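You operate a simulated robot arm through the tools that you are given. There is no shell and no other tool. Be economical: measure what you need, move in short steps, check, and stop when the job is done.

The job below is to be done with a simulated robot arm. You get a single attempt, and the scene is never put back.

JOB
Set the cut-out screw to the card's figure, then vent the tank till the compressor starts.
Fine: power off while the blue cover is open; vent by the red air lever, shut it again and wait till the compressor stops. Where these are worked on the way, their far stop is far enough and under half their travel is too little: blue cover, red air lever.

The check looks at the end state, three seconds after you hand in, the way a careful person would. Anything else that was tipped, shoved, dropped, spilled or broken makes it a failure. Lids that push on must go on centred and level and be pressed home; caps that screw on are set level and turned clockwise until they are tight.

ROBOT AND FRAMES
A 7-joint arm with a two-finger parallel gripper on a trunk, on a base that drives. Base frame: it is fixed to the floor where the robot stands at the start and does not move with it; the origin is under the middle of the robot, x ahead of it, y to its left, z up. Lengths are in mm, angles in degrees, forces in N, time in s.
With the tool pointing down near the work surface it reaches from about 200 to 740 mm from the robot's upright axis, wherever it stands. Its first joint turns from -166.0 to 166.0 degrees. Places, roughly: black air lever [700, -2400, 1200]; black bracket nut [700, 100, 1000]; blue air lever [700, -2200, 1200]; blue cover [600, -100, 900]; blue union nut [800, -2300, 1300]; compressor [700, -100, 1000]; green air lever [700, -2300, 1100]; green button [600, 0, 900]; green union nut [700, -2500, 1300]; grey bracket nut [700, 100, 800]; grey dial [700, -2400, 1500]; orange air lever [600, -2500, 1100]; red air lever [800, -1700, 1100]; red screw [600, -100, 900]; red union nut [900, -1900, 1300]; regulator knob [800, -2000, 1200]. Payload 1.57 kg.
The tool frame sits at the grasp point between the pads (the TCP): z along the fingers, y along the line on which they close. The tips reach 30 mm beyond it. The gripper opens to 110 mm. The fingers are 24 mm wide and 12 mm thick; the gripper's body (48 by 112 mm) begins 78 mm behind the TCP.
Orientation is told as [roll, pitch, yaw] about the base's x, y, z axes, in that order, counted from this pose: with the fingers straight down and closing along the base's y, the tool's x points along the base's -x, its y along +y and its z along -z.

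CONTROLS
- The arm moves only by the tool arm_command. Its argument "moves" is a list of rows, each an object of numbers (a shift or turn left out is 0, a gripper value left out holds the last): "x", "y", "z": the shift along the base's x, y, z in units of 100 mm (1.0 is 100 mm); "ax", "ay", "az": the turn, a rotation vector about the base's x, y, z in units of 180 degrees (1.0 is 180 degrees); "grip": the gripper command, from -1 (shut) to 1 (fully open), values between in proportion. In form: [{"x": .., "y": .., "z": .., "ax": .., "ay": .., "az": .., "grip": ..}, ...]. A call has 1 to 10 rows; each row is the pose to reach, as a shift and turn from the pose commanded when the call began. A call with a number of a shift or a turn outside -1 to 1 is refused whole. A row lasts 0.2 s, in which the tool goes at most 50 mm and 8.6 degrees; a call with a longer step from one row to the next is refused whole, and so is a gripper value outside its range. A pose out of reach is approached as far as the arm can. The call stops where the force on the tool passes 90 N (or 10 N more than at its start, if that is more) or the arm is blocked; 0.2 s more then pass. Each finger travels about 45 mm/s and halts on what it meets, pressing with about 43 N; the grip force reading is that of the motor and also rises with nothing between the fingers. The clock runs only during rows and for 0.2 s after the last one: add rows that repeat a pose to give the fingers time. It gives the time, the measured TCP pose, the force on the tool (base axes), the opening and the grip force at its end, in the units of the frame above (readings bear some noise), with the torque about the TCP (base axes, N m) and any sound that the robot's microphone picked up, and new pictures: "show" is both (left out), scene, wrist or none.
- Cameras (640 x 400 px; columns grow to the right, rows downward): "scene" is now at [16.5, 115.3, 1494.6]; the picture's right is [-0.45, -0.89, 0.00], its down [-0.59, 0.30, -0.75] and it looks along [0.67, -0.34, -0.66] (base axes); focal length 251 px, centre (320, 200). "wrist" rides on the gripper at [70, 16, -141] in the tool frame; the picture's right is [-0.23, 0.97, 0.00], its down [-0.85, -0.20, -0.48] and it looks along [-0.47, -0.11, 0.88] (tool axes); focal length 222 px, centre (320, 200). There is no depth. A picture from a camera that has moved, and an enlarged one, comes with that camera's place and axes in the base frame and with its lens.
- raise_lower(by): slides the trunk up (or, below 0, down) by that many mm; the arm and the scene camera ride with it, the base frame stays. It gives what a move gives, with no picture.
- roll_base(legs): drives the robot by 1 to 6 legs, each [ahead, turn to the left] in mm and degrees, along the robot's own axes; the way and the turn of a leg run together, so that a leg with both is an arc; at most 1500 mm and 180 degrees a leg. The arm and the cameras ride along, it lands a little off, and it stops where it bumps. It gives what a move gives, and a new picture of the scene camera.
- pan_tilt(pan, tilt): turns the head with the scene camera to pan (to the left, within 155 degrees either way) and tilt (down, from -29 to 69), counted from straight ahead of the robot. It gives what a move gives, and a new picture of the scene camera.
- zoom(camera, box): a new picture of the part [left, top, right, bottom] of that camera's present view, enlarged. The clock stands still meanwhile.
- hand_in(): hands the job in; it is judged then, once.

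Work in short steps. Places have to be worked out from the pictures, the camera data and where the tool is seen: move nearer, look again, correct. Check each grasp and each placing, and mend what went wrong. You have 120 turns and 260 pictures in all, those below and enlarged ones among them. Open the gripper and draw the arm clear of the work before you hand the job in, unless the task says otherwise; then end with one line.

The tools are called after ">>>" as a command line: name --argument value ..., lists and objects as JSON in quotes. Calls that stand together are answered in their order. arm_command: Moves the arm, as the interface text tells. Its arguments: {"type":"object","properties":{"moves":{"type":"array","items":{"type":"object","properties":{"x":{"type":"number"},"y":{"type":"number"},"z":{"type":"number"},"ax":{"type":"number"},"ay":{"type":"number"},"az":{"type":"number"},"grip":{"type":"number"}}}},"show":{"type":"string","enum":["both","scene","wrist","none"]}},"required":["moves"]} The other tools are called the same way: raise_lower (by) slides the trunk up or down; roll_base (legs) drives the base; pan_tilt (pan, tilt) turns the head that bears the scene camera; zoom (camera, box) takes an enlarged picture of a part of a camera's view; hand_in () hands the job in.

At the start:

```text
time: 0.0
ee_pos: [441.9, -190.9, 1134.8]
tcp_rot: [0.1, 0.0, 0.0]
force: [-0.4, -0.1, 0.5]
wrist_torque: [0.01, -0.01, 0.01]
grip_width: 110.1
grip_force: 0.1
trunk travel left (down, up): [-425.0, 165.0]
robot x, y, heading: [-2.1, 0.8, -0.0]
head pan, tilt: [-26.8, 41.3]
```

scene: 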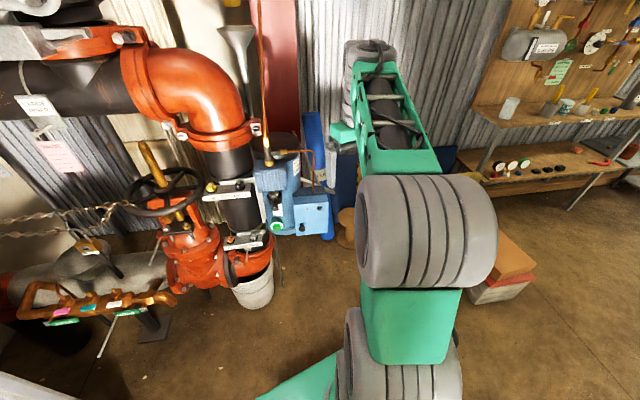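
wrist: 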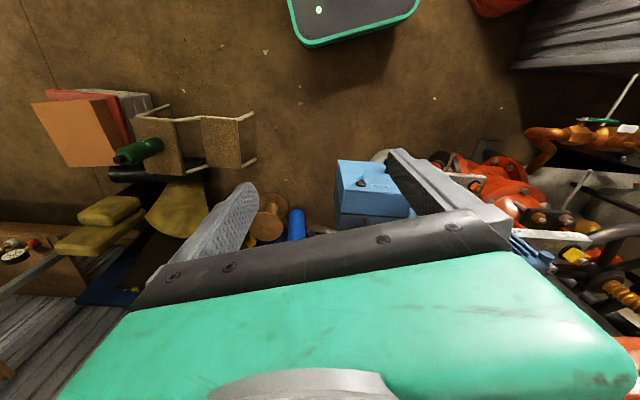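

The compressor with blue cover sits in the scene's centre and a wall board is at the right. I zoom into both.

>>> zoom --camera "scene" --box '[190, 120, 350, 260]'

>>> zoom --camera "scene" --box '[460, 0, 640, 200]'

>>> zoom --camera "scene" --box '[0, 60, 160, 200]'

```text
2.86 times, centred on (270, 190) of scene
camera zoom: at [16.5, 115.3, 1494.6], right [-0.45, -0.89, 0.0], down [-0.59, 0.3, -0.75], along [0.67, -0.34, -0.66], focal length 716 px, centre (463, 229)
```

zoom: 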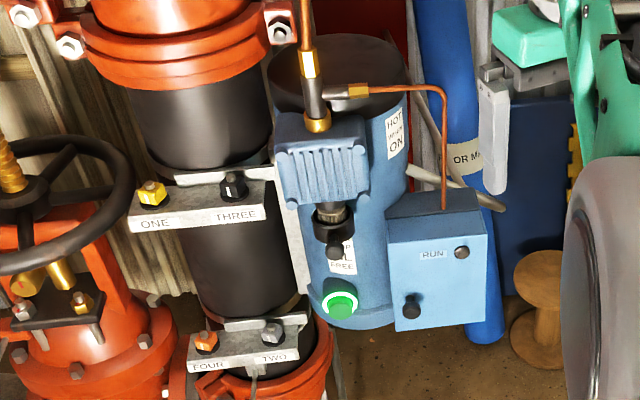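

```text
2.00 times, centred on (550, 100) of scene
camera zoom: at [16.5, 115.3, 1494.6], right [-0.45, -0.89, 0.0], down [-0.59, 0.3, -0.75], along [0.67, -0.34, -0.66], focal length 501 px, centre (-140, 400)
```

zoom: 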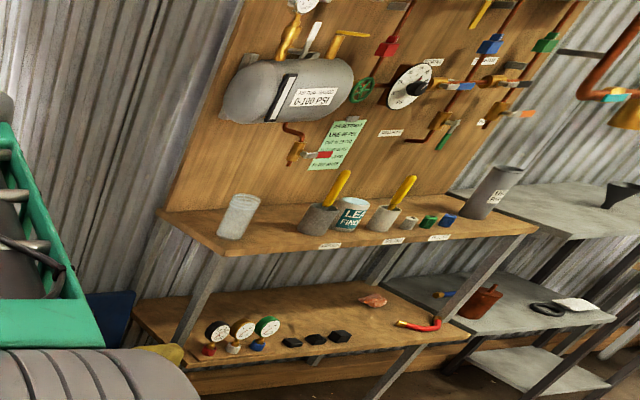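

```text
2.86 times, centred on (80, 130) of scene
camera zoom: at [16.5, 115.3, 1494.6], right [-0.45, -0.89, 0.0], down [-0.59, 0.3, -0.75], along [0.67, -0.34, -0.66], focal length 716 px, centre (1006, 400)
```

zoom: 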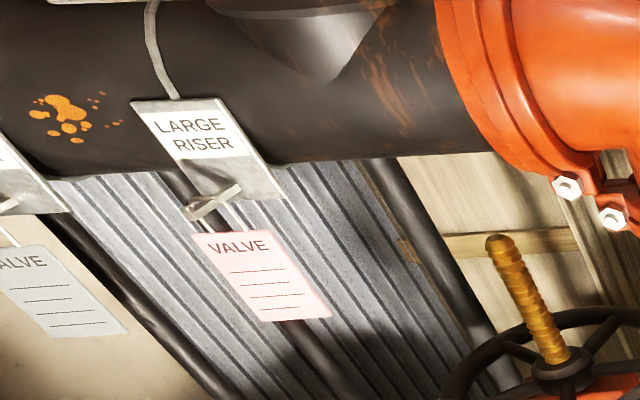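

The green card near the tank could be the settings card; I zoom harder on it and on the compressor.

>>> zoom --camera "scene" --box '[535, 50, 585, 90]'

>>> zoom --camera "scene" --box '[250, 180, 340, 240]'

>>> zoom --camera "wrist" --box '[320, 140, 440, 240]'

```text
10.00 times, centred on (560, 70) of scene
camera zoom: at [16.5, 115.3, 1494.6], right [-0.45, -0.89, 0.0], down [-0.59, 0.3, -0.75], along [0.67, -0.34, -0.66], focal length 2506 px, centre (-2080, 1500)
```

zoom: 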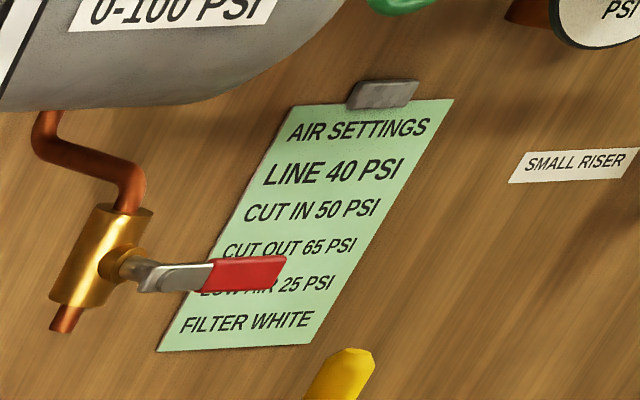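

```text
6.67 times, centred on (295, 210) of scene
camera zoom: at [16.5, 115.3, 1494.6], right [-0.45, -0.89, 0.0], down [-0.59, 0.3, -0.75], along [0.67, -0.34, -0.66], focal length 1670 px, centre (487, 133)
```

zoom: 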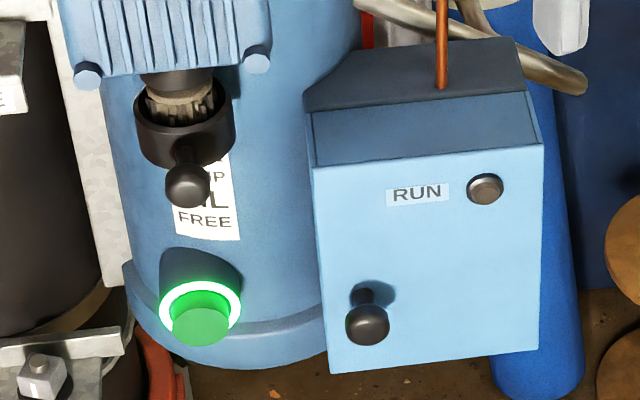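

```text
4.00 times, centred on (380, 190) of wrist
camera zoom: at [372.0, -174.7, 1276.9], right [0.23, 0.97, 0.0], down [0.85, -0.2, 0.48], along [0.47, -0.11, -0.88], focal length 888 px, centre (80, 240)
```

zoom: 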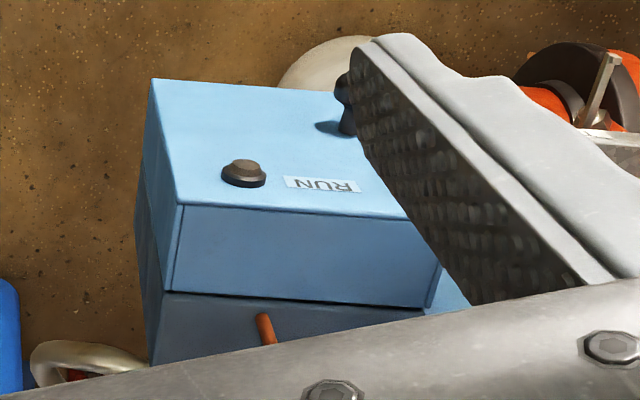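

The card reads: cut-out 65 PSI; the compressor is powered (lit green button). I turn the tool to point ahead (+x) while staying back from the work.

>>> arm_command --moves '[{"ay": -0.045}, {"ay": -0.09}, {"ay": -0.135}, {"ay": -0.18}, {"ay": -0.225}, {"ay": -0.27}, {"ay": -0.315}, {"ay": -0.36}, {"ay": -0.405}, {"ay": -0.45}]'

```text
time: 1.9
ee_pos: [376.1, -147.0, 1273.1]
tcp_rot: [8.9, -46.2, -6.0]
force: [0.4, 0.0, 1.2]
wrist_torque: [0.02, 0.04, 0.01]
grip_width: 109.9
grip_force: 0.1
out of reach, approached as far as the arm can: row 1, 4, 5, 6, 7, 8, 9
trunk travel left (down, up): [-425.0, 165.0]
robot x, y, heading: [-1.2, 2.7, -0.2]
head pan, tilt: [-26.8, 41.3]
stopped in row 9: the arm was blocked; the commanded pose is now the measured one
camera scene: at [16.7, 115.2, 1494.5], right [-0.45, -0.89, 0.0], down [-0.59, 0.3, -0.75], along [0.67, -0.34, -0.66], focal length 251 px, centre (320, 200)
camera wrist: at [224.9, -137.1, 1320.7], right [0.15, 0.95, 0.27], down [0.24, -0.3, 0.92], along [0.96, -0.07, -0.27], focal length 222 px, centre (320, 200)
```

scene: 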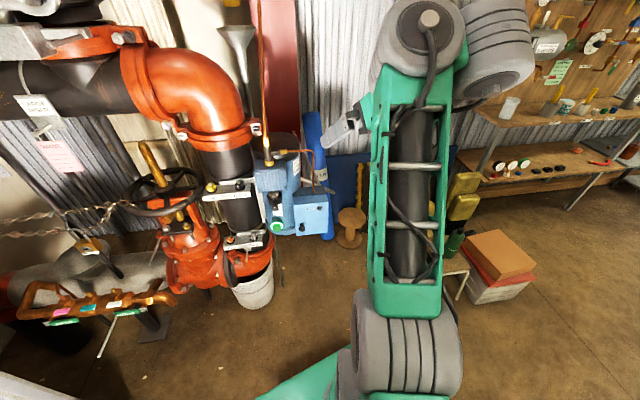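
wrist: 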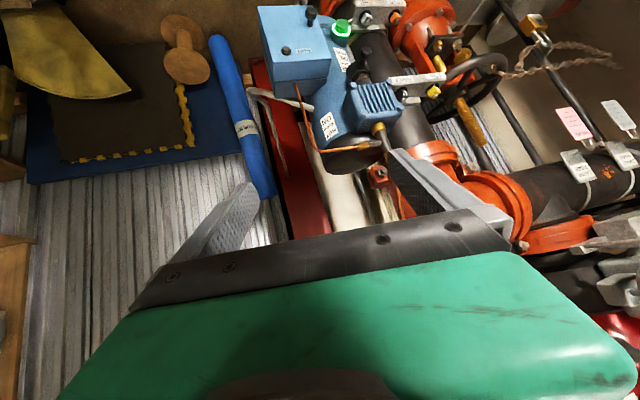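

The wrist is cramped this close in; I back the base off and lower the trunk to give the arm a more stretched posture.

>>> roll_base --legs '[[-250, 0]]'

>>> raise_lower --by -250

>>> arm_command --moves '[{"x": 0.3, "ay": -0.04}, {"x": 0.6, "ay": -0.08}, {"x": 0.9, "ay": -0.12}, {"x": 0.9, "ay": -0.16}, {"x": 0.9, "ay": -0.2}, {"x": 0.9, "ay": -0.24}]'

```text
time: 3.8
ee_pos: [125.0, -146.7, 1272.0]
tcp_rot: [8.9, -46.2, -6.2]
force: [0.2, 0.4, 0.5]
wrist_torque: [0.01, 0.0, 0.01]
grip_width: 110.1
grip_force: 0.0
trunk travel left (down, up): [-425.0, 165.0]
robot x, y, heading: [-253.3, 1.6, 0.0]
head pan, tilt: [-26.8, 41.3]
camera scene: at [-233.5, 115.5, 1494.7], right [-0.45, -0.89, 0.0], down [-0.59, 0.3, -0.75], along [0.67, -0.34, -0.66], focal length 251 px, centre (320, 200)
```

scene: 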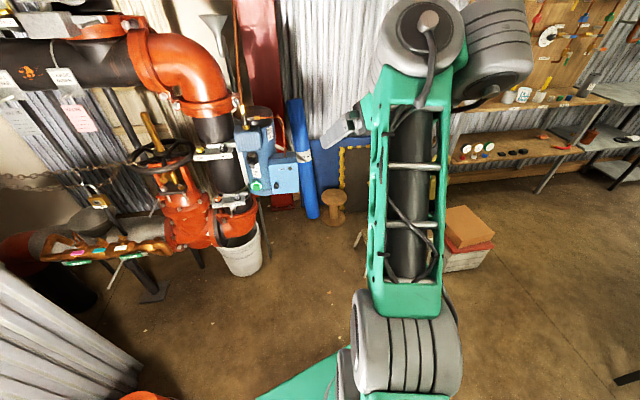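

```text
time: 6.3
ee_pos: [134.9, -149.4, 1014.9]
tcp_rot: [9.1, -45.4, -6.1]
force: [-0.1, 0.0, -0.5]
wrist_torque: [0.03, -0.03, 0.03]
grip_width: 110.1
grip_force: 0.2
trunk travel left (down, up): [-175.0, 415.0]
robot x, y, heading: [-251.2, 2.6, 0.3]
head pan, tilt: [-26.8, 41.3]
```

```text
time: 7.0
ee_pos: [136.0, -145.9, 1016.0]
tcp_rot: [15.0, -44.2, -14.4]
force: [0.0, 0.1, 0.7]
wrist_torque: [0.0, 0.02, -0.02]
grip_width: 109.9
grip_force: 0.1
out of reach, approached as far as the arm can: row 1, 2, 3
trunk travel left (down, up): [-175.0, 415.0]
robot x, y, heading: [-251.6, -0.9, -0.2]
head pan, tilt: [-26.8, 41.3]
stopped in row 3: the arm was blocked; the commanded pose is now the measured one
camera scene: at [-223.8, 115.7, 1242.3], right [-0.45, -0.89, 0.0], down [-0.59, 0.3, -0.75], along [0.66, -0.34, -0.67], focal length 251 px, centre (320, 200)
camera wrist: at [-14.0, -129.3, 1068.1], right [0.22, 0.91, 0.34], down [0.24, -0.39, 0.89], along [0.95, -0.12, -0.3], focal length 222 px, centre (320, 200)
```

scene: 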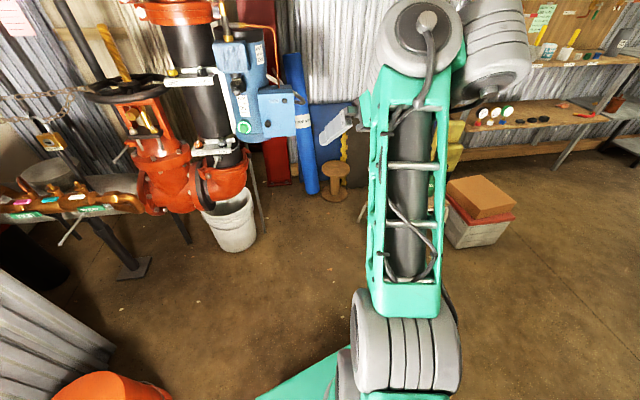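
wrist: 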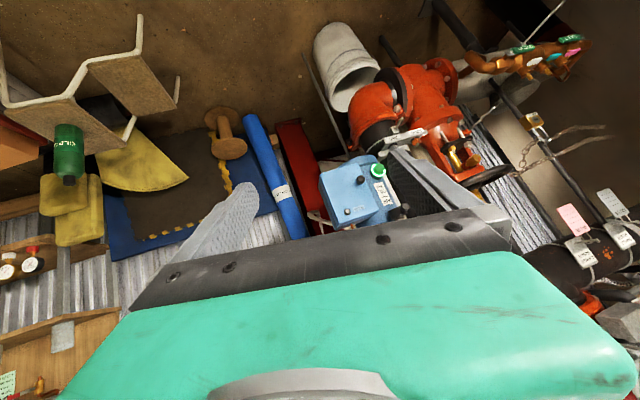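

The wrist seems to be at a limit when folded; I stretch the arm forward and up first without turning it.

>>> arm_command --moves '[{"x": 0.4}, {"x": 0.8}, {"x": 1.0, "z": -0.3}, {"x": 1.0, "z": -0.6}]' --show "none"

>>> arm_command --moves '[{"x": 0.4}, {"x": 0.8}, {"x": 1.0, "ay": -0.04}, {"x": 1.0, "ay": -0.08}, {"x": 1.0, "ay": -0.12}]'

```text
time: 8.0
ee_pos: [155.8, -124.2, 1029.7]
tcp_rot: [14.1, -43.6, -13.3]
force: [0.5, 0.5, -0.5]
wrist_torque: [0.02, -0.01, 0.0]
grip_width: 110.2
grip_force: 0.0
out of reach, approached as far as the arm can: row 1, 2, 3, 4
trunk travel left (down, up): [-175.0, 415.0]
robot x, y, heading: [-250.9, 1.1, -0.1]
head pan, tilt: [-26.8, 41.3]
```

```text
time: 9.2
ee_pos: [247.7, -144.0, 1198.0]
tcp_rot: [20.7, -58.0, -18.1]
force: [-0.9, 0.3, -1.1]
wrist_torque: [-0.01, 0.03, 0.03]
grip_width: 110.2
grip_force: 0.0
out of reach, approached as far as the arm can: row 1, 2, 3, 4, 5
trunk travel left (down, up): [-175.0, 415.0]
robot x, y, heading: [-252.0, 0.5, -0.2]
head pan, tilt: [-26.8, 41.3]
camera scene: at [-234.0, 115.6, 1244.6], right [-0.45, -0.89, 0.0], down [-0.59, 0.3, -0.75], along [0.67, -0.34, -0.66], focal length 251 px, centre (320, 200)
camera wrist: at [89.6, -128.9, 1212.0], right [0.12, 0.92, 0.38], down [0.02, -0.38, 0.93], along [0.99, -0.11, -0.06], focal length 222 px, centre (320, 200)
```

scene: 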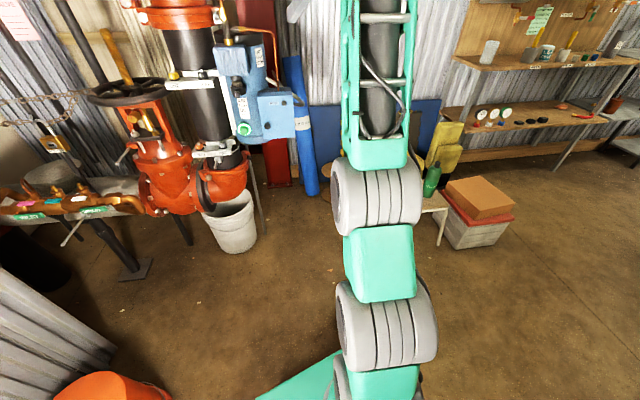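
wrist: 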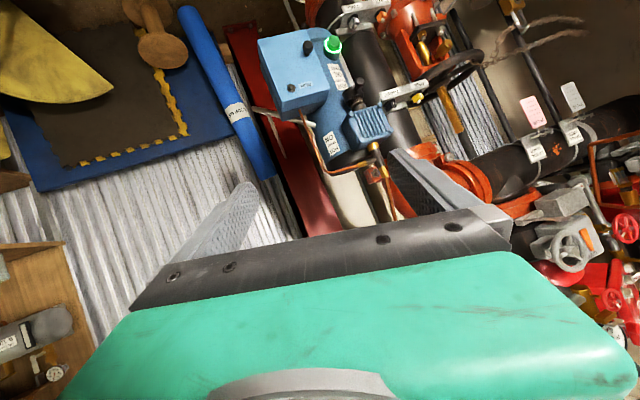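

This behaves like an arm whose wrist can only bend up so far, so the tool can point ahead only above shoulder height. I drop the trunk fully, then level the tool while stretching forward.

>>> raise_lower --by -175

>>> arm_command --moves '[{"x": 0.2, "ax": -0.011, "ay": -0.033, "az": -0.008}, {"x": 0.4, "ax": -0.022, "ay": -0.066, "az": -0.016}, {"x": 0.6, "ax": -0.033, "ay": -0.1, "az": -0.024}, {"x": 0.8, "ax": -0.044, "ay": -0.133, "az": -0.032}, {"x": 1.0, "ax": -0.055, "ay": -0.165, "az": -0.04}, {"x": 1.0, "ax": -0.055, "ay": -0.165, "az": -0.04}]'

```text
time: 11.2
ee_pos: [249.5, -143.4, 1023.2]
tcp_rot: [20.6, -58.0, -17.9]
force: [0.1, -0.4, -0.3]
wrist_torque: [-0.02, -0.01, -0.01]
grip_width: 110.1
grip_force: 0.1
trunk travel left (down, up): [0.0, 590.0]
robot x, y, heading: [-252.2, 0.7, -0.3]
head pan, tilt: [-26.8, 41.3]
```

```text
time: 12.6
ee_pos: [253.0, -71.0, 1115.8]
tcp_rot: [9.0, -78.2, -14.9]
force: [0.5, 0.1, -0.9]
wrist_torque: [-0.02, 0.01, 0.0]
grip_width: 110.1
grip_force: 0.0
out of reach, approached as far as the arm can: row 1, 2, 3, 4, 5, 6
trunk travel left (down, up): [0.0, 590.0]
robot x, y, heading: [-248.5, -3.9, 0.0]
head pan, tilt: [-26.8, 41.3]
camera scene: at [-233.5, 115.5, 1069.6], right [-0.45, -0.89, 0.0], down [-0.59, 0.3, -0.75], along [0.67, -0.34, -0.66], focal length 251 px, centre (320, 200)
camera wrist: at [102.3, -36.9, 1076.6], right [0.15, 0.96, 0.25], down [-0.32, -0.2, 0.93], along [0.94, -0.22, 0.28], focal length 222 px, centre (320, 200)
```

scene: 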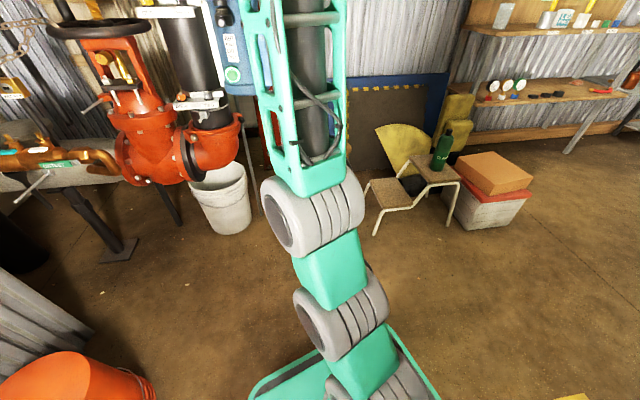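
wrist: 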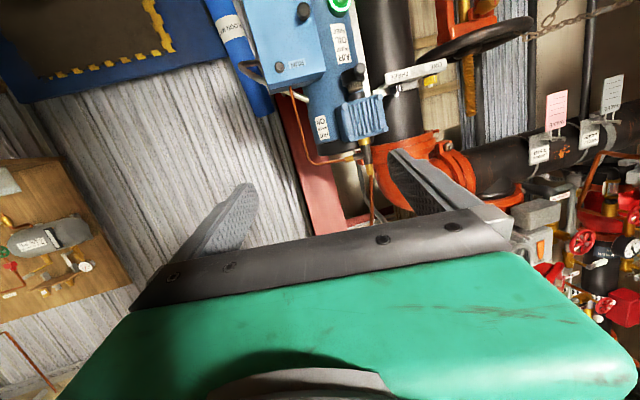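

The tool is almost level and pointing ahead at z≈1116. I stretch forward and lower it, trimming the remaining tilt.

>>> arm_command --moves '[{"x": 0.3, "z": -0.2, "ay": -0.02}, {"x": 0.6, "z": -0.4, "ay": -0.04}, {"x": 0.9, "z": -0.6, "ay": -0.06}, {"x": 1.0, "z": -0.8, "ay": -0.06}, {"x": 1.0, "z": -1.0, "ay": -0.06}, {"x": 1.0, "z": -1.0, "ay": -0.06}]' --show "none"

>>> pan_tilt --pan -12 --tilt 15

```text
time: 14.0
ee_pos: [265.8, -6.9, 1126.4]
tcp_rot: [18.1, -81.3, -26.1]
force: [-0.2, -0.2, -0.6]
wrist_torque: [-0.02, 0.01, 0.02]
grip_width: 109.9
grip_force: 0.0
out of reach, approached as far as the arm can: row 1, 2, 3, 4, 5, 6
trunk travel left (down, up): [0.0, 590.0]
robot x, y, heading: [-250.2, -0.5, 0.1]
head pan, tilt: [-26.8, 41.3]
```

```text
time: 14.9
ee_pos: [266.5, -7.3, 1127.5]
tcp_rot: [18.1, -81.3, -26.0]
force: [-0.3, 0.2, -0.3]
wrist_torque: [0.02, 0.05, -0.01]
grip_width: 110.0
grip_force: 0.0
trunk travel left (down, up): [0.0, 590.0]
robot x, y, heading: [-248.0, 3.5, 0.0]
head pan, tilt: [-12.0, 15.0]
camera scene: at [-217.1, 134.0, 1111.0], right [-0.21, -0.98, 0.0], down [-0.25, 0.05, -0.97], along [0.94, -0.2, -0.26], focal length 251 px, centre (320, 200)
```

scene: 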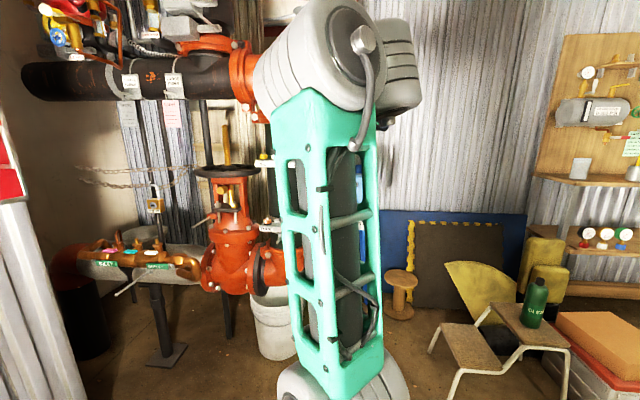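

The solver has drifted into an awkward posture. I pitch the tool back toward downward to recover a normal posture, and read where it goes.

>>> arm_command --moves '[{"ay": 0.045}, {"ay": 0.09}, {"ay": 0.135}, {"ay": 0.18}, {"ay": 0.225}, {"ay": 0.27}, {"ay": 0.315}, {"ay": 0.36}, {"ay": 0.36}, {"ay": 0.36}]' --show "scene"

```text
time: 17.1
ee_pos: [224.1, -17.9, 797.7]
tcp_rot: [-6.1, -20.3, -3.9]
force: [0.3, 0.6, 0.1]
wrist_torque: [-0.01, 0.03, 0.0]
grip_width: 110.2
grip_force: 0.1
out of reach, approached as far as the arm can: row 1, 2, 3, 4, 5, 6, 7, 8, 9, 10
trunk travel left (down, up): [0.0, 590.0]
robot x, y, heading: [-252.0, 4.4, -0.3]
head pan, tilt: [-12.0, 15.0]
camera scene: at [-216.8, 134.1, 1111.1], right [-0.21, -0.98, 0.0], down [-0.25, 0.05, -0.97], along [0.94, -0.2, -0.26], focal length 251 px, centre (320, 200)
```

scene: 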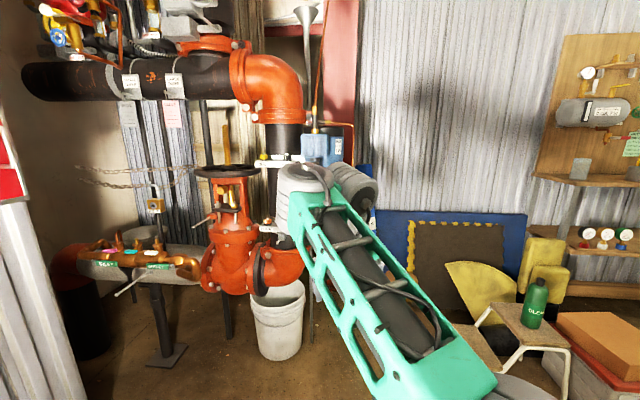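

The posture is now ordinary again (TCP 224,-18,798). A small test move forward to see whether it follows.

>>> arm_command --moves '[{"x": 0.3}, {"x": 0.6}, {"x": 0.6}]' --show "none"

>>> arm_command --moves '[{"ay": 0.03}, {"ay": 0.06}, {"ay": 0.06}]' --show "none"

```text
time: 17.9
ee_pos: [299.9, -19.1, 800.9]
tcp_rot: [-4.0, -22.4, -4.2]
force: [-0.6, -0.5, 0.1]
wrist_torque: [-0.03, 0.03, 0.03]
grip_width: 110.0
grip_force: 0.1
out of reach, approached as far as the arm can: row 1, 2
trunk travel left (down, up): [0.0, 590.0]
robot x, y, heading: [-250.1, 2.1, -0.2]
head pan, tilt: [-12.0, 15.0]
```

```text
time: 18.7
ee_pos: [323.0, -2.4, 776.9]
tcp_rot: [1.6, -15.4, -3.9]
force: [0.1, -0.4, -0.2]
wrist_torque: [-0.02, -0.07, -0.01]
grip_width: 110.0
grip_force: 0.0
out of reach, approached as far as the arm can: row 1, 2
trunk travel left (down, up): [0.0, 590.0]
robot x, y, heading: [-249.5, 0.6, -0.2]
head pan, tilt: [-12.0, 15.0]
```

It tracks properly now. I raise, extend and pitch up together in moderate steps.

>>> arm_command --moves '[{"x": 0.1, "z": 0.15, "ay": -0.03}, {"x": 0.2, "z": 0.3, "ay": -0.06}, {"x": 0.3, "z": 0.45, "ay": -0.09}, {"x": 0.4, "z": 0.6, "ay": -0.12}, {"x": 0.5, "z": 0.75, "ay": -0.15}, {"x": 0.6, "z": 0.9, "ay": -0.18}, {"x": 0.7, "z": 1.0, "ay": -0.21}, {"x": 0.7, "z": 1.0, "ay": -0.24}, {"x": 0.7, "z": 1.0, "ay": -0.24}]' --show "scene"

```text
time: 20.7
ee_pos: [377.0, -28.3, 937.4]
tcp_rot: [-2.7, -52.5, -6.2]
force: [0.4, 0.0, -0.1]
wrist_torque: [-0.02, 0.02, 0.01]
grip_width: 110.0
grip_force: 0.0
out of reach, approached as far as the arm can: row 1, 2, 7, 8, 9
trunk travel left (down, up): [0.0, 590.0]
robot x, y, heading: [-250.8, -0.4, -0.1]
head pan, tilt: [-12.0, 15.0]
camera scene: at [-217.1, 134.0, 1111.1], right [-0.21, -0.98, 0.0], down [-0.25, 0.05, -0.97], along [0.94, -0.2, -0.26], focal length 251 px, centre (320, 200)
```

scene: 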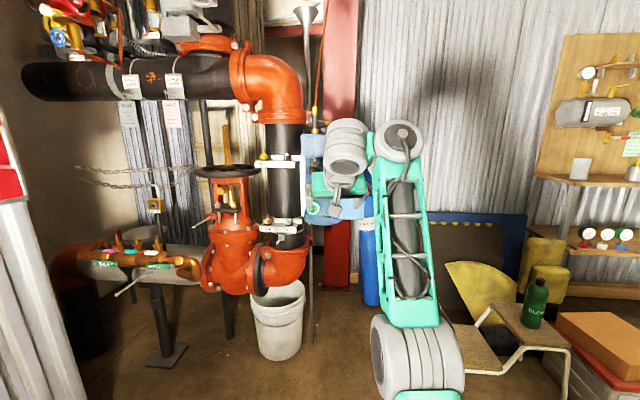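

At pitch -52 it begins to saturate; I extend further while keeping height.

>>> arm_command --moves '[{"x": 0.3}, {"x": 0.6, "ay": -0.03}, {"x": 0.9, "ay": -0.06}, {"x": 0.9, "ay": -0.09}, {"x": 0.9, "ay": -0.12}, {"x": 0.9, "ay": -0.12}]'

```text
time: 22.1
ee_pos: [400.8, -51.1, 987.9]
tcp_rot: [2.7, -62.8, -9.1]
force: [0.6, -0.6, -0.4]
wrist_torque: [0.01, -0.03, 0.05]
grip_width: 110.1
grip_force: 0.0
out of reach, approached as far as the arm can: row 2, 3, 4, 5, 6
trunk travel left (down, up): [0.0, 590.0]
robot x, y, heading: [-249.4, -1.0, -0.0]
head pan, tilt: [-12.0, 15.0]
camera scene: at [-216.1, 133.7, 1111.0], right [-0.21, -0.98, 0.0], down [-0.25, 0.05, -0.97], along [0.94, -0.2, -0.26], focal length 251 px, centre (320, 200)
camera wrist: at [246.0, -16.1, 990.9], right [0.22, 0.95, 0.22], down [-0.06, -0.21, 0.97], along [0.97, -0.23, 0.01], focal length 222 px, centre (320, 200)
```

scene: 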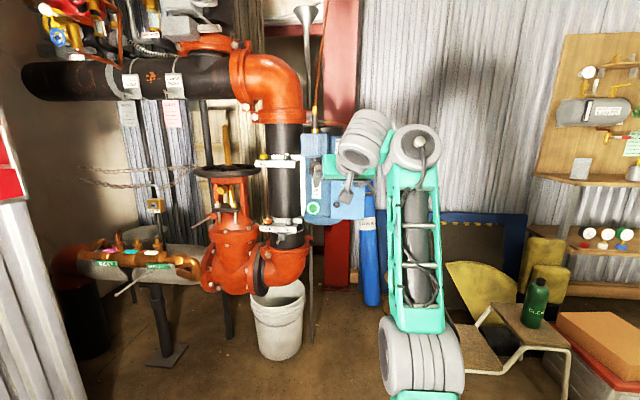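
wrist: 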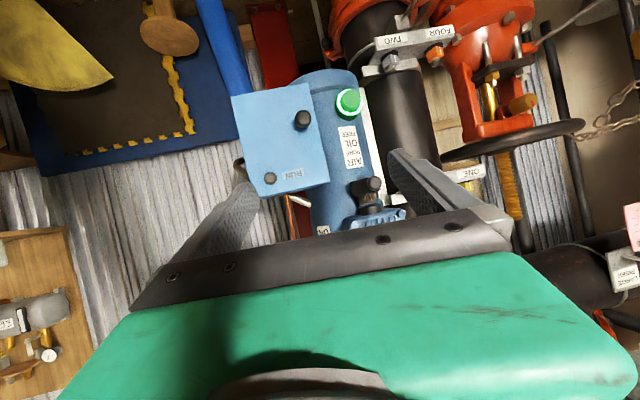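

The wrist limit stops me pointing straight ahead low down. It would be more natural to have the arm reach diagonally or sideways with the tool pointing +x. First I look closely at the cabinet from the cameras here.

>>> zoom --camera "wrist" --box '[220, 50, 420, 240]'

>>> zoom --camera "scene" --box '[280, 110, 400, 240]'

>>> pan_tilt --pan 40 --tilt 40

>>> pan_tilt --pan -60 --tilt 35

```text
2.11 times, centred on (320, 145) of wrist
camera zoom: at [246.0, -16.1, 990.9], right [0.22, 0.95, 0.22], down [-0.06, -0.21, 0.97], along [0.97, -0.23, 0.01], focal length 468 px, centre (320, 316)
```

zoom: 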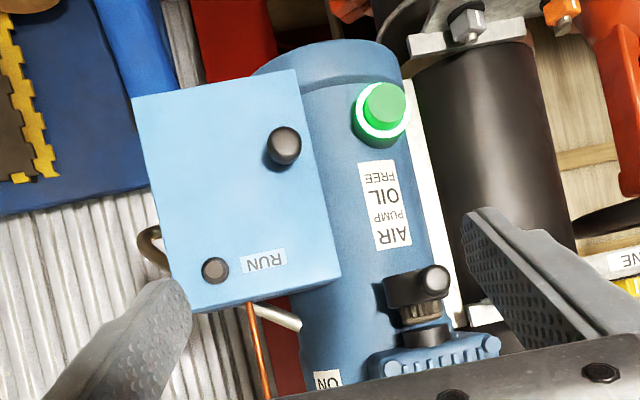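

```text
3.08 times, centred on (340, 175) of scene
camera zoom: at [-216.1, 133.7, 1111.0], right [-0.21, -0.98, 0.0], down [-0.25, 0.05, -0.97], along [0.94, -0.2, -0.26], focal length 771 px, centre (258, 277)
```

zoom: 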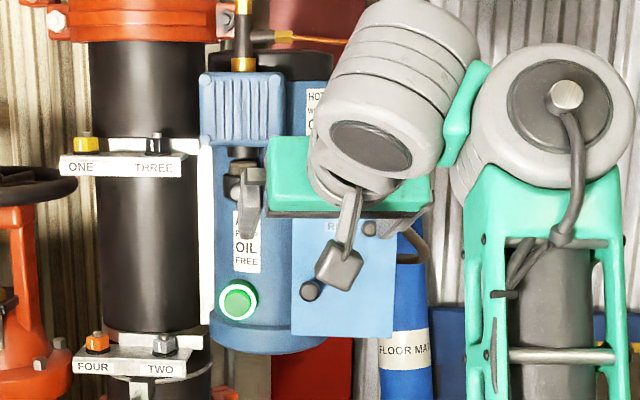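

```text
time: 23.3
ee_pos: [399.1, -50.6, 990.5]
tcp_rot: [2.6, -62.8, -9.2]
force: [0.4, -0.2, 0.7]
wrist_torque: [0.04, -0.03, 0.01]
grip_width: 109.7
grip_force: 0.1
trunk travel left (down, up): [0.0, 590.0]
robot x, y, heading: [-249.5, -0.6, -0.3]
head pan, tilt: [40.0, 40.0]
camera scene: at [-243.2, 208.0, 1071.6], right [0.64, -0.77, 0.0], down [-0.49, -0.41, -0.77], along [0.59, 0.49, -0.64], focal length 251 px, centre (320, 200)
```

scene: 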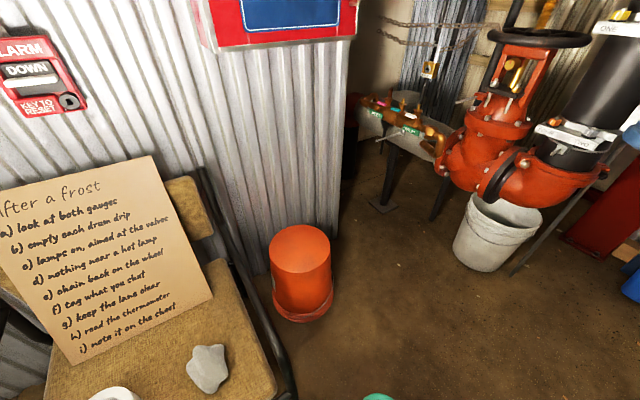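

```text
time: 25.1
ee_pos: [399.9, -49.5, 988.7]
tcp_rot: [2.6, -62.9, -9.1]
force: [0.3, -0.6, -0.3]
wrist_torque: [-0.01, -0.02, 0.02]
grip_width: 109.8
grip_force: 0.1
trunk travel left (down, up): [0.0, 590.0]
robot x, y, heading: [-247.4, 2.3, -0.1]
head pan, tilt: [-60.0, 35.0]
camera scene: at [-264.4, 77.2, 1079.1], right [-0.87, -0.5, 0.0], down [-0.29, 0.5, -0.82], along [0.41, -0.71, -0.57], focal length 251 px, centre (320, 200)
```

scene: 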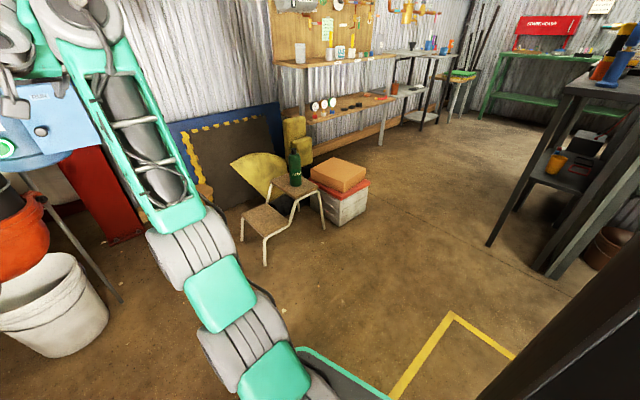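

There is ample floor space on the right. I'll park the robot to the compressor's right and reach in sideways, tool pointing +x. First I fold the arm in to tool-down at a smaller radius for safe driving.

>>> arm_command --moves '[{"x": -0.2, "ay": 0.04}, {"x": -0.4, "ay": 0.08}, {"x": -0.6, "ay": 0.12}, {"x": -0.8, "ay": 0.16}, {"x": -1.0, "ay": 0.2}, {"x": -1.0, "ay": 0.24}, {"x": -1.0, "ay": 0.28}, {"x": -1.0, "ay": 0.32}, {"x": -1.0, "ay": 0.36}, {"x": -1.0, "ay": 0.38}]' --show "none"

>>> arm_command --moves '[{"x": -0.2}, {"x": -0.4}, {"x": -0.6}, {"x": -0.8}, {"x": -1.0}, {"x": -1.0}]' --show "none"

```text
time: 26.5
ee_pos: [280.3, -47.3, 936.5]
tcp_rot: [-3.5, -21.8, -4.8]
force: [33.1, 4.1, -21.4]
wrist_torque: [-0.98, 1.39, -1.31]
grip_width: 109.9
grip_force: 0.1
out of reach, approached as far as the arm can: row 4, 5, 6, 7
trunk travel left (down, up): [0.0, 590.0]
robot x, y, heading: [-251.1, -2.1, -0.1]
head pan, tilt: [-60.0, 35.0]
stopped in row 7: the force on the tool passed its limit at 119 N (the readings are from after the stop); the commanded pose is now the measured one
```

```text
time: 27.9
ee_pos: [177.7, -48.8, 939.5]
tcp_rot: [-3.7, -22.0, -4.6]
force: [0.1, 0.0, 0.4]
wrist_torque: [0.01, 0.01, 0.0]
grip_width: 109.9
grip_force: 0.1
trunk travel left (down, up): [0.0, 590.0]
robot x, y, heading: [-250.6, -1.1, -0.2]
head pan, tilt: [-60.0, 35.0]
```

A contact force stopped the first move, perhaps the hand touching the arm itself; I check the scene.

>>> pan_tilt --pan -10 --tilt 25

>>> zoom --camera "wrist" --box '[0, 0, 640, 400]'

```text
time: 29.1
ee_pos: [178.7, -47.9, 939.4]
tcp_rot: [-3.8, -21.8, -4.8]
force: [0.4, -0.1, 0.4]
wrist_torque: [0.01, -0.01, -0.03]
grip_width: 110.0
grip_force: 0.0
trunk travel left (down, up): [0.0, 590.0]
robot x, y, heading: [-250.0, 2.1, -0.3]
head pan, tilt: [-10.0, 25.0]
camera scene: at [-217.6, 137.3, 1094.9], right [-0.18, -0.98, 0.0], down [-0.42, 0.07, -0.91], along [0.89, -0.16, -0.42], focal length 251 px, centre (320, 200)
```

scene: 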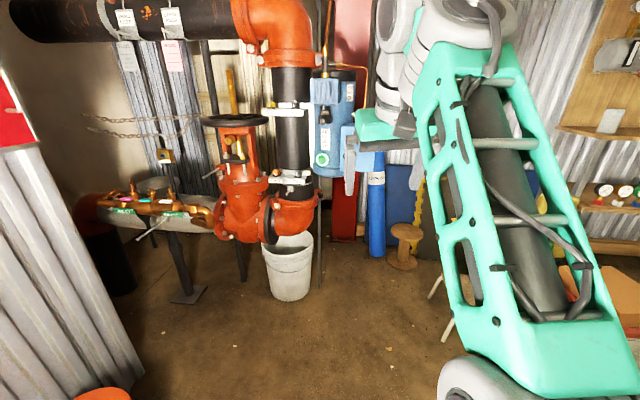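

```text
1.00 times, centred on (320, 200) of wrist (not enlarged: the box is as wide or as high as the picture)
camera zoom: at [63.1, -13.2, 1042.7], right [0.31, 0.95, 0.03], down [0.59, -0.22, 0.77], along [0.74, -0.23, -0.63], focal length 222 px, centre (320, 200)
```

zoom: 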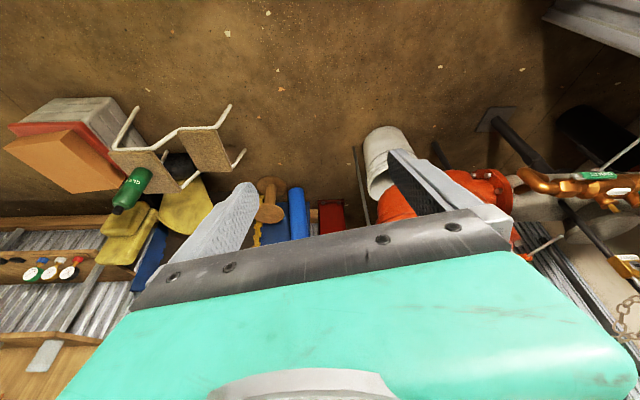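

The compressor is intact; the hand had brushed its own forearm. I move the hand left and set the tool down-pointing.

>>> arm_command --moves '[{"y": 0.3}, {"y": 0.6}, {"y": 0.9, "ay": 0.02}, {"y": 1.0, "ay": 0.04}, {"y": 1.0, "ay": 0.07}, {"y": 1.0, "ay": 0.1}, {"y": 1.0, "ay": 0.12}, {"y": 1.0, "ay": 0.12}]' --show "scene"

```text
time: 30.9
ee_pos: [170.9, 44.1, 846.8]
tcp_rot: [-5.4, -0.3, -4.4]
force: [-0.2, -0.4, -0.3]
wrist_torque: [-0.01, 0.0, 0.02]
grip_width: 110.0
grip_force: 0.1
out of reach, approached as far as the arm can: row 4, 5, 6, 7, 8
trunk travel left (down, up): [0.0, 590.0]
robot x, y, heading: [-251.4, -1.5, 0.1]
head pan, tilt: [-10.0, 25.0]
camera scene: at [-217.5, 137.4, 1094.9], right [-0.17, -0.98, 0.0], down [-0.42, 0.07, -0.91], along [0.89, -0.16, -0.42], focal length 251 px, centre (320, 200)
```

scene: 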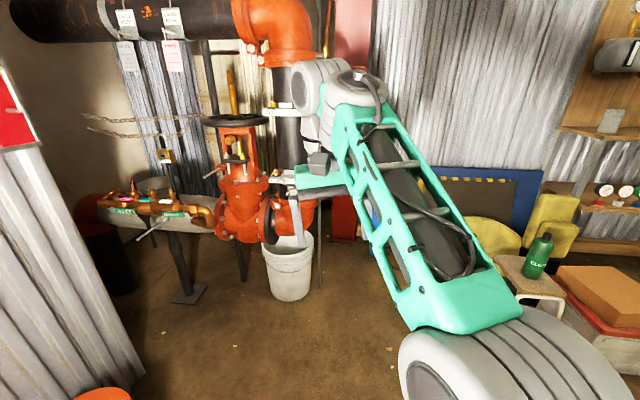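

Tool is down-pointing. Now I swing it sideways (toward the robot's right) by rotating about x, letting the TCP shift right.

>>> arm_command --moves '[{"y": -0.1, "ax": -0.045}, {"y": -0.2, "ax": -0.09}, {"y": -0.3, "ax": -0.135}, {"y": -0.4, "ax": -0.18}, {"y": -0.5, "ax": -0.225}, {"y": -0.6, "ax": -0.27}, {"y": -0.7, "ax": -0.315}, {"y": -0.8, "ax": -0.36}, {"y": -0.9, "ax": -0.405}, {"y": -1.0, "ax": -0.45}]' --show "scene"

```text
time: 33.1
ee_pos: [190.0, -116.6, 852.9]
tcp_rot: [-27.9, -10.4, 1.0]
force: [0.2, 1.3, 0.3]
wrist_torque: [-0.09, 0.08, -0.03]
grip_width: 110.3
grip_force: 0.1
out of reach, approached as far as the arm can: row 1, 2, 3, 4, 5, 6, 7, 8, 9, 10
trunk travel left (down, up): [0.0, 590.0]
robot x, y, heading: [-248.7, -0.6, -0.0]
head pan, tilt: [-10.0, 25.0]
camera scene: at [-217.3, 138.2, 1094.8], right [-0.18, -0.98, 0.0], down [-0.42, 0.07, -0.91], along [0.89, -0.16, -0.42], focal length 251 px, centre (320, 200)
```

scene: 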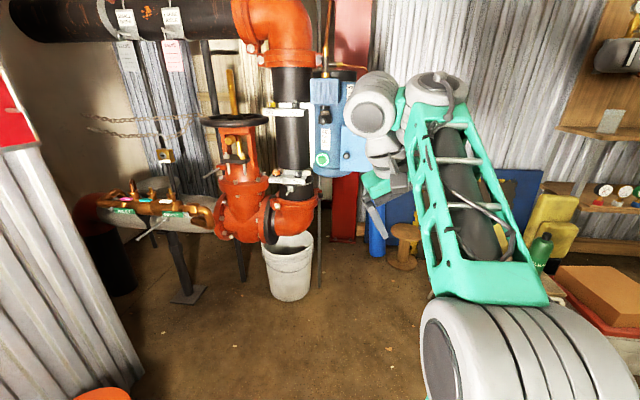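

The hand hangs on the left of the forearm, so pointing left is probably the natural way. I test by swinging the tool the other way.

>>> arm_command --moves '[{"y": 0.1, "ax": 0.045}, {"y": 0.2, "ax": 0.09}, {"y": 0.3, "ax": 0.135}, {"y": 0.4, "ax": 0.18}, {"y": 0.5, "ax": 0.225}, {"y": 0.6, "ax": 0.27}, {"y": 0.7, "ax": 0.315}, {"y": 0.8, "ax": 0.36}, {"y": 0.9, "ax": 0.405}, {"y": 1.0, "ax": 0.45}]' --show "none"

>>> arm_command --moves '[{"y": 0.1, "ax": 0.045}, {"y": 0.2, "ax": 0.09}, {"y": 0.3, "ax": 0.135}, {"y": 0.4, "ax": 0.18}, {"y": 0.5, "ax": 0.225}, {"y": 0.6, "ax": 0.27}, {"y": 0.7, "ax": 0.315}, {"y": 0.8, "ax": 0.36}, {"y": 0.9, "ax": 0.405}, {"y": 1.0, "ax": 0.45}]' --show "scene"

```text
time: 35.3
ee_pos: [175.0, 6.3, 809.7]
tcp_rot: [25.5, -6.6, -9.5]
force: [-0.3, 0.6, -0.6]
wrist_torque: [0.01, -0.02, -0.04]
grip_width: 110.1
grip_force: 0.1
out of reach, approached as far as the arm can: row 6, 7, 8, 9, 10
trunk travel left (down, up): [0.0, 590.0]
robot x, y, heading: [-244.4, -0.1, 0.1]
head pan, tilt: [-10.0, 25.0]
```

```text
time: 37.2
ee_pos: [172.7, 87.9, 847.5]
tcp_rot: [30.1, -8.7, -12.7]
force: [13.9, 8.3, -14.2]
wrist_torque: [-0.46, 0.54, -0.21]
grip_width: 109.9
grip_force: 0.0
out of reach, approached as far as the arm can: row 1, 2, 3, 4, 5, 6, 7, 8, 9
trunk travel left (down, up): [0.0, 590.0]
robot x, y, heading: [-249.0, -0.5, -0.3]
head pan, tilt: [-10.0, 25.0]
stopped in row 9: the force on the tool passed its limit at 97 N (the readings are from after the stop); the commanded pose is now the measured one
camera scene: at [-216.9, 137.4, 1094.8], right [-0.18, -0.98, 0.0], down [-0.42, 0.07, -0.91], along [0.89, -0.16, -0.42], focal length 251 px, centre (320, 200)
```

scene: 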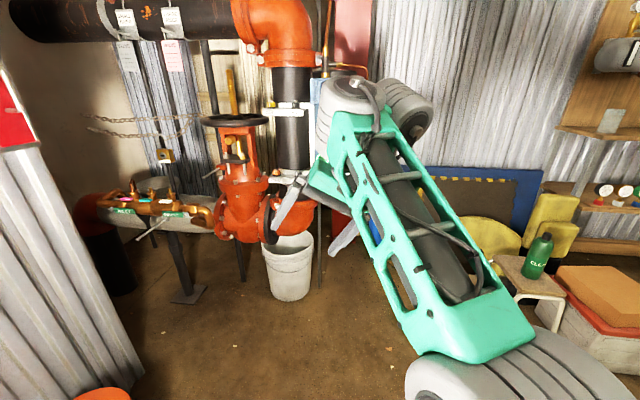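

The trunk is too low for this: the forearm slopes up and folds onto the hand. I raise the trunk, bring the tool back to straight down at a lower height and then test the sideways swing.

>>> raise_lower --by 225

>>> arm_command --moves '[{"y": -0.2, "x": 0.2, "z": -0.2, "ax": -0.03}, {"y": -0.4, "x": 0.4, "z": -0.4, "ax": -0.06}, {"y": -0.6, "x": 0.5, "z": -0.6, "ax": -0.09}, {"y": -0.8, "x": 0.5, "z": -0.8, "ax": -0.12, "ay": 0.02}, {"y": -0.9, "x": 0.5, "z": -1.0, "ax": -0.15, "ay": 0.04}, {"y": -0.9, "x": 0.5, "z": -1.0, "ax": -0.16, "ay": 0.04, "az": 0.05}, {"y": -0.9, "x": 0.5, "z": -1.0, "ax": -0.16, "ay": 0.04, "az": 0.06}]' --show "none"

>>> arm_command --moves '[{"z": -0.3}, {"z": -0.6}, {"z": -0.9}, {"z": -0.9}]' --show "scene"

```text
time: 39.6
ee_pos: [171.7, 87.2, 1073.2]
tcp_rot: [30.2, -8.7, -12.7]
force: [14.4, 1.6, -23.3]
wrist_torque: [0.6, -0.25, 0.34]
grip_width: 109.8
grip_force: 0.0
trunk travel left (down, up): [-225.0, 365.0]
robot x, y, heading: [-247.1, 2.5, 0.2]
head pan, tilt: [-10.0, 25.0]
```

```text
refused: row 6 steps farther than a row can; nothing moved
```

```text
time: 40.6
ee_pos: [171.4, 88.7, 986.6]
tcp_rot: [30.2, -9.0, -12.6]
force: [0.2, -0.6, 0.0]
wrist_torque: [0.0, -0.02, -0.02]
grip_width: 110.0
grip_force: 0.1
trunk travel left (down, up): [-225.0, 365.0]
robot x, y, heading: [-251.1, 0.8, -0.0]
head pan, tilt: [-10.0, 25.0]
camera scene: at [-217.4, 137.4, 1319.9], right [-0.18, -0.98, 0.0], down [-0.42, 0.07, -0.91], along [0.89, -0.16, -0.42], focal length 251 px, centre (320, 200)
```

scene: 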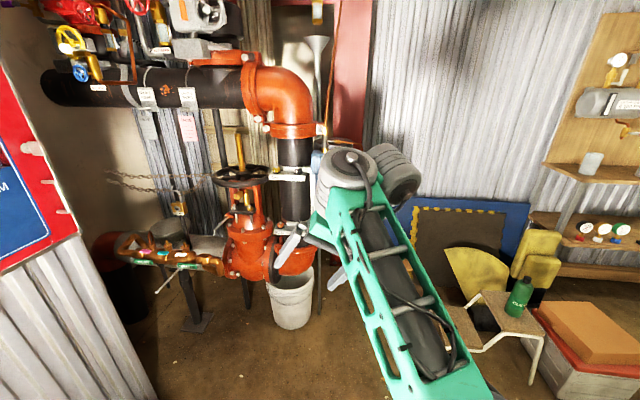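

Free again and tracking exactly. I now test the leftward swing from here.

>>> arm_command --moves '[{"z": -0.2, "ax": 0.04}, {"z": -0.4, "y": 0.2, "ax": 0.08}, {"z": -0.6, "y": 0.4, "ax": 0.12}, {"z": -0.6, "y": 0.6, "ax": 0.16}, {"z": -0.6, "y": 0.8, "ax": 0.2}, {"z": -0.6, "y": 1.0, "ax": 0.24}, {"z": -0.6, "y": 1.0, "ax": 0.28}, {"z": -0.6, "y": 1.0, "ax": 0.3}, {"z": -0.6, "y": 1.0, "ax": 0.3}]' --show "scene"

```text
time: 41.1
ee_pos: [169.3, 109.1, 977.7]
tcp_rot: [31.9, -9.3, -13.6]
force: [8.5, 5.3, -9.5]
wrist_torque: [-0.29, 0.27, -0.16]
grip_width: 110.1
grip_force: 0.0
out of reach, approached as far as the arm can: row 1, 2
trunk travel left (down, up): [-225.0, 365.0]
robot x, y, heading: [-248.4, -0.4, 0.0]
head pan, tilt: [-10.0, 25.0]
stopped in row 2: the force on the tool passed its limit at 124 N (the readings are from after the stop); the commanded pose is now the measured one
camera scene: at [-217.3, 136.8, 1320.0], right [-0.18, -0.98, 0.0], down [-0.42, 0.07, -0.91], along [0.89, -0.16, -0.42], focal length 251 px, centre (320, 200)
```

scene: 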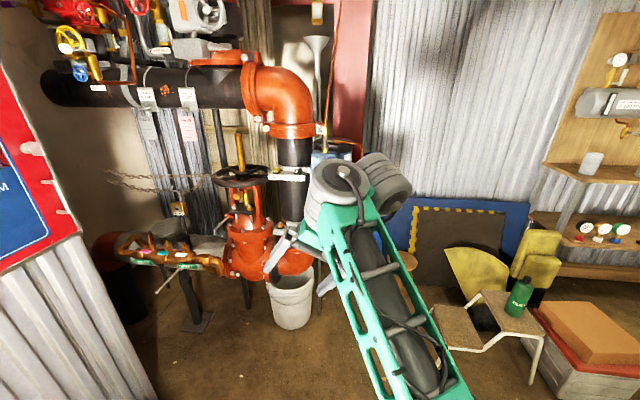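

The open fingers brush the arm's own forearm on that side. I close the gripper and test the rightward swing from this height instead.

>>> arm_command --moves '[{"y": -0.2, "z": -0.2, "ax": -0.04, "grip": -1}, {"y": -0.4, "z": -0.4, "ax": -0.08}, {"y": -0.6, "z": -0.6, "ax": -0.12}, {"y": -0.8, "z": -0.8, "ax": -0.16}, {"y": -1.0, "z": -1.0, "ax": -0.2}, {"y": -1.0, "z": -1.0, "ax": -0.24}, {"y": -1.0, "z": -1.0, "ax": -0.28}, {"y": -1.0, "z": -1.0, "ax": -0.32}]' --show "none"

>>> arm_command --moves '[{"y": -0.2, "ax": -0.04}, {"y": -0.4, "ax": -0.08}, {"y": -0.6, "ax": -0.12}, {"y": -0.8, "ax": -0.16}, {"y": -1.0, "ax": -0.2}, {"y": -1.0, "ax": -0.24}, {"y": -1.0, "ax": -0.28}, {"y": -1.0, "ax": -0.32}]' --show "scene"

```text
time: 42.9
ee_pos: [169.1, 10.8, 879.0]
tcp_rot: [-27.0, -16.6, 0.8]
force: [-0.2, -0.4, -0.2]
wrist_torque: [0.05, -0.03, 0.02]
grip_width: 0.0
grip_force: 21.3
trunk travel left (down, up): [-225.0, 365.0]
robot x, y, heading: [-250.9, 1.2, -0.4]
head pan, tilt: [-10.0, 25.0]
```

```text
time: 44.7
ee_pos: [164.2, -137.5, 812.6]
tcp_rot: [-73.5, -10.9, 12.5]
force: [0.3, -0.8, 0.2]
wrist_torque: [-0.03, 0.0, -0.03]
grip_width: 0.0
grip_force: 21.6
out of reach, approached as far as the arm can: row 4, 5, 6, 7, 8
trunk travel left (down, up): [-225.0, 365.0]
robot x, y, heading: [-250.0, 3.2, -0.2]
head pan, tilt: [-10.0, 25.0]
camera scene: at [-217.1, 137.7, 1319.8], right [-0.18, -0.98, 0.0], down [-0.42, 0.07, -0.91], along [0.89, -0.16, -0.42], focal length 251 px, centre (320, 200)
```

scene: 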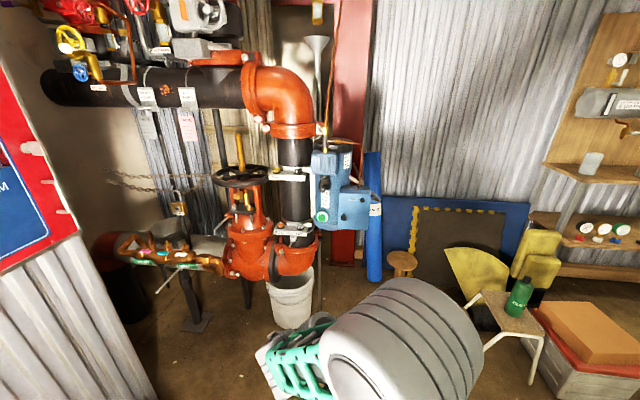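

The rightward swing works well: tool points right at z≈813. So I'll stand on the compressor's right facing about +y. Drive first to a stand-off spot, then look.

>>> roll_base --legs '[[0, -61.7], [779, 0], [0, 131.7]]'

>>> pan_tilt --pan -30 --tilt 30

```text
time: 47.7
ee_pos: [-158.3, -426.8, 812.8]
tcp_rot: [-73.5, -10.8, -46.8]
force: [-0.5, 0.5, -0.3]
wrist_torque: [-0.05, -0.05, 0.02]
grip_width: 0.0
grip_force: 21.7
trunk travel left (down, up): [-225.0, 365.0]
robot x, y, heading: [-251.8, -2.2, -59.6]
head pan, tilt: [-10.0, 25.0]
stopped in leg 1: the robot was blocked; the commanded pose is now the measured one
camera scene: at [-113.5, 42.8, 1319.9], right [-0.94, -0.35, 0.0], down [-0.15, 0.4, -0.91], along [0.32, -0.85, -0.42], focal length 251 px, centre (320, 200)
```

scene: 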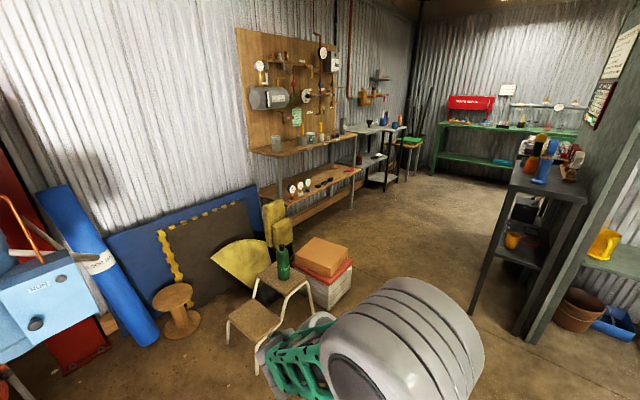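

```text
time: 48.5
ee_pos: [-158.7, -427.8, 813.8]
tcp_rot: [-73.3, -11.0, -46.9]
force: [-0.1, -1.1, -0.7]
wrist_torque: [-0.02, 0.0, 0.02]
grip_width: 0.1
grip_force: 21.0
trunk travel left (down, up): [-225.0, 365.0]
robot x, y, heading: [-253.4, 0.4, -59.3]
head pan, tilt: [-30.0, 30.0]
camera scene: at [-144.9, 38.6, 1311.9], right [-1.0, -0.01, 0.0], down [-0.01, 0.5, -0.87], along [0.01, -0.87, -0.5], focal length 251 px, centre (320, 200)
```

scene: 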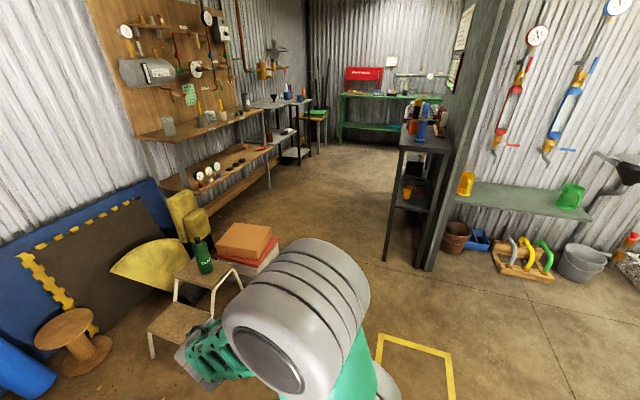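

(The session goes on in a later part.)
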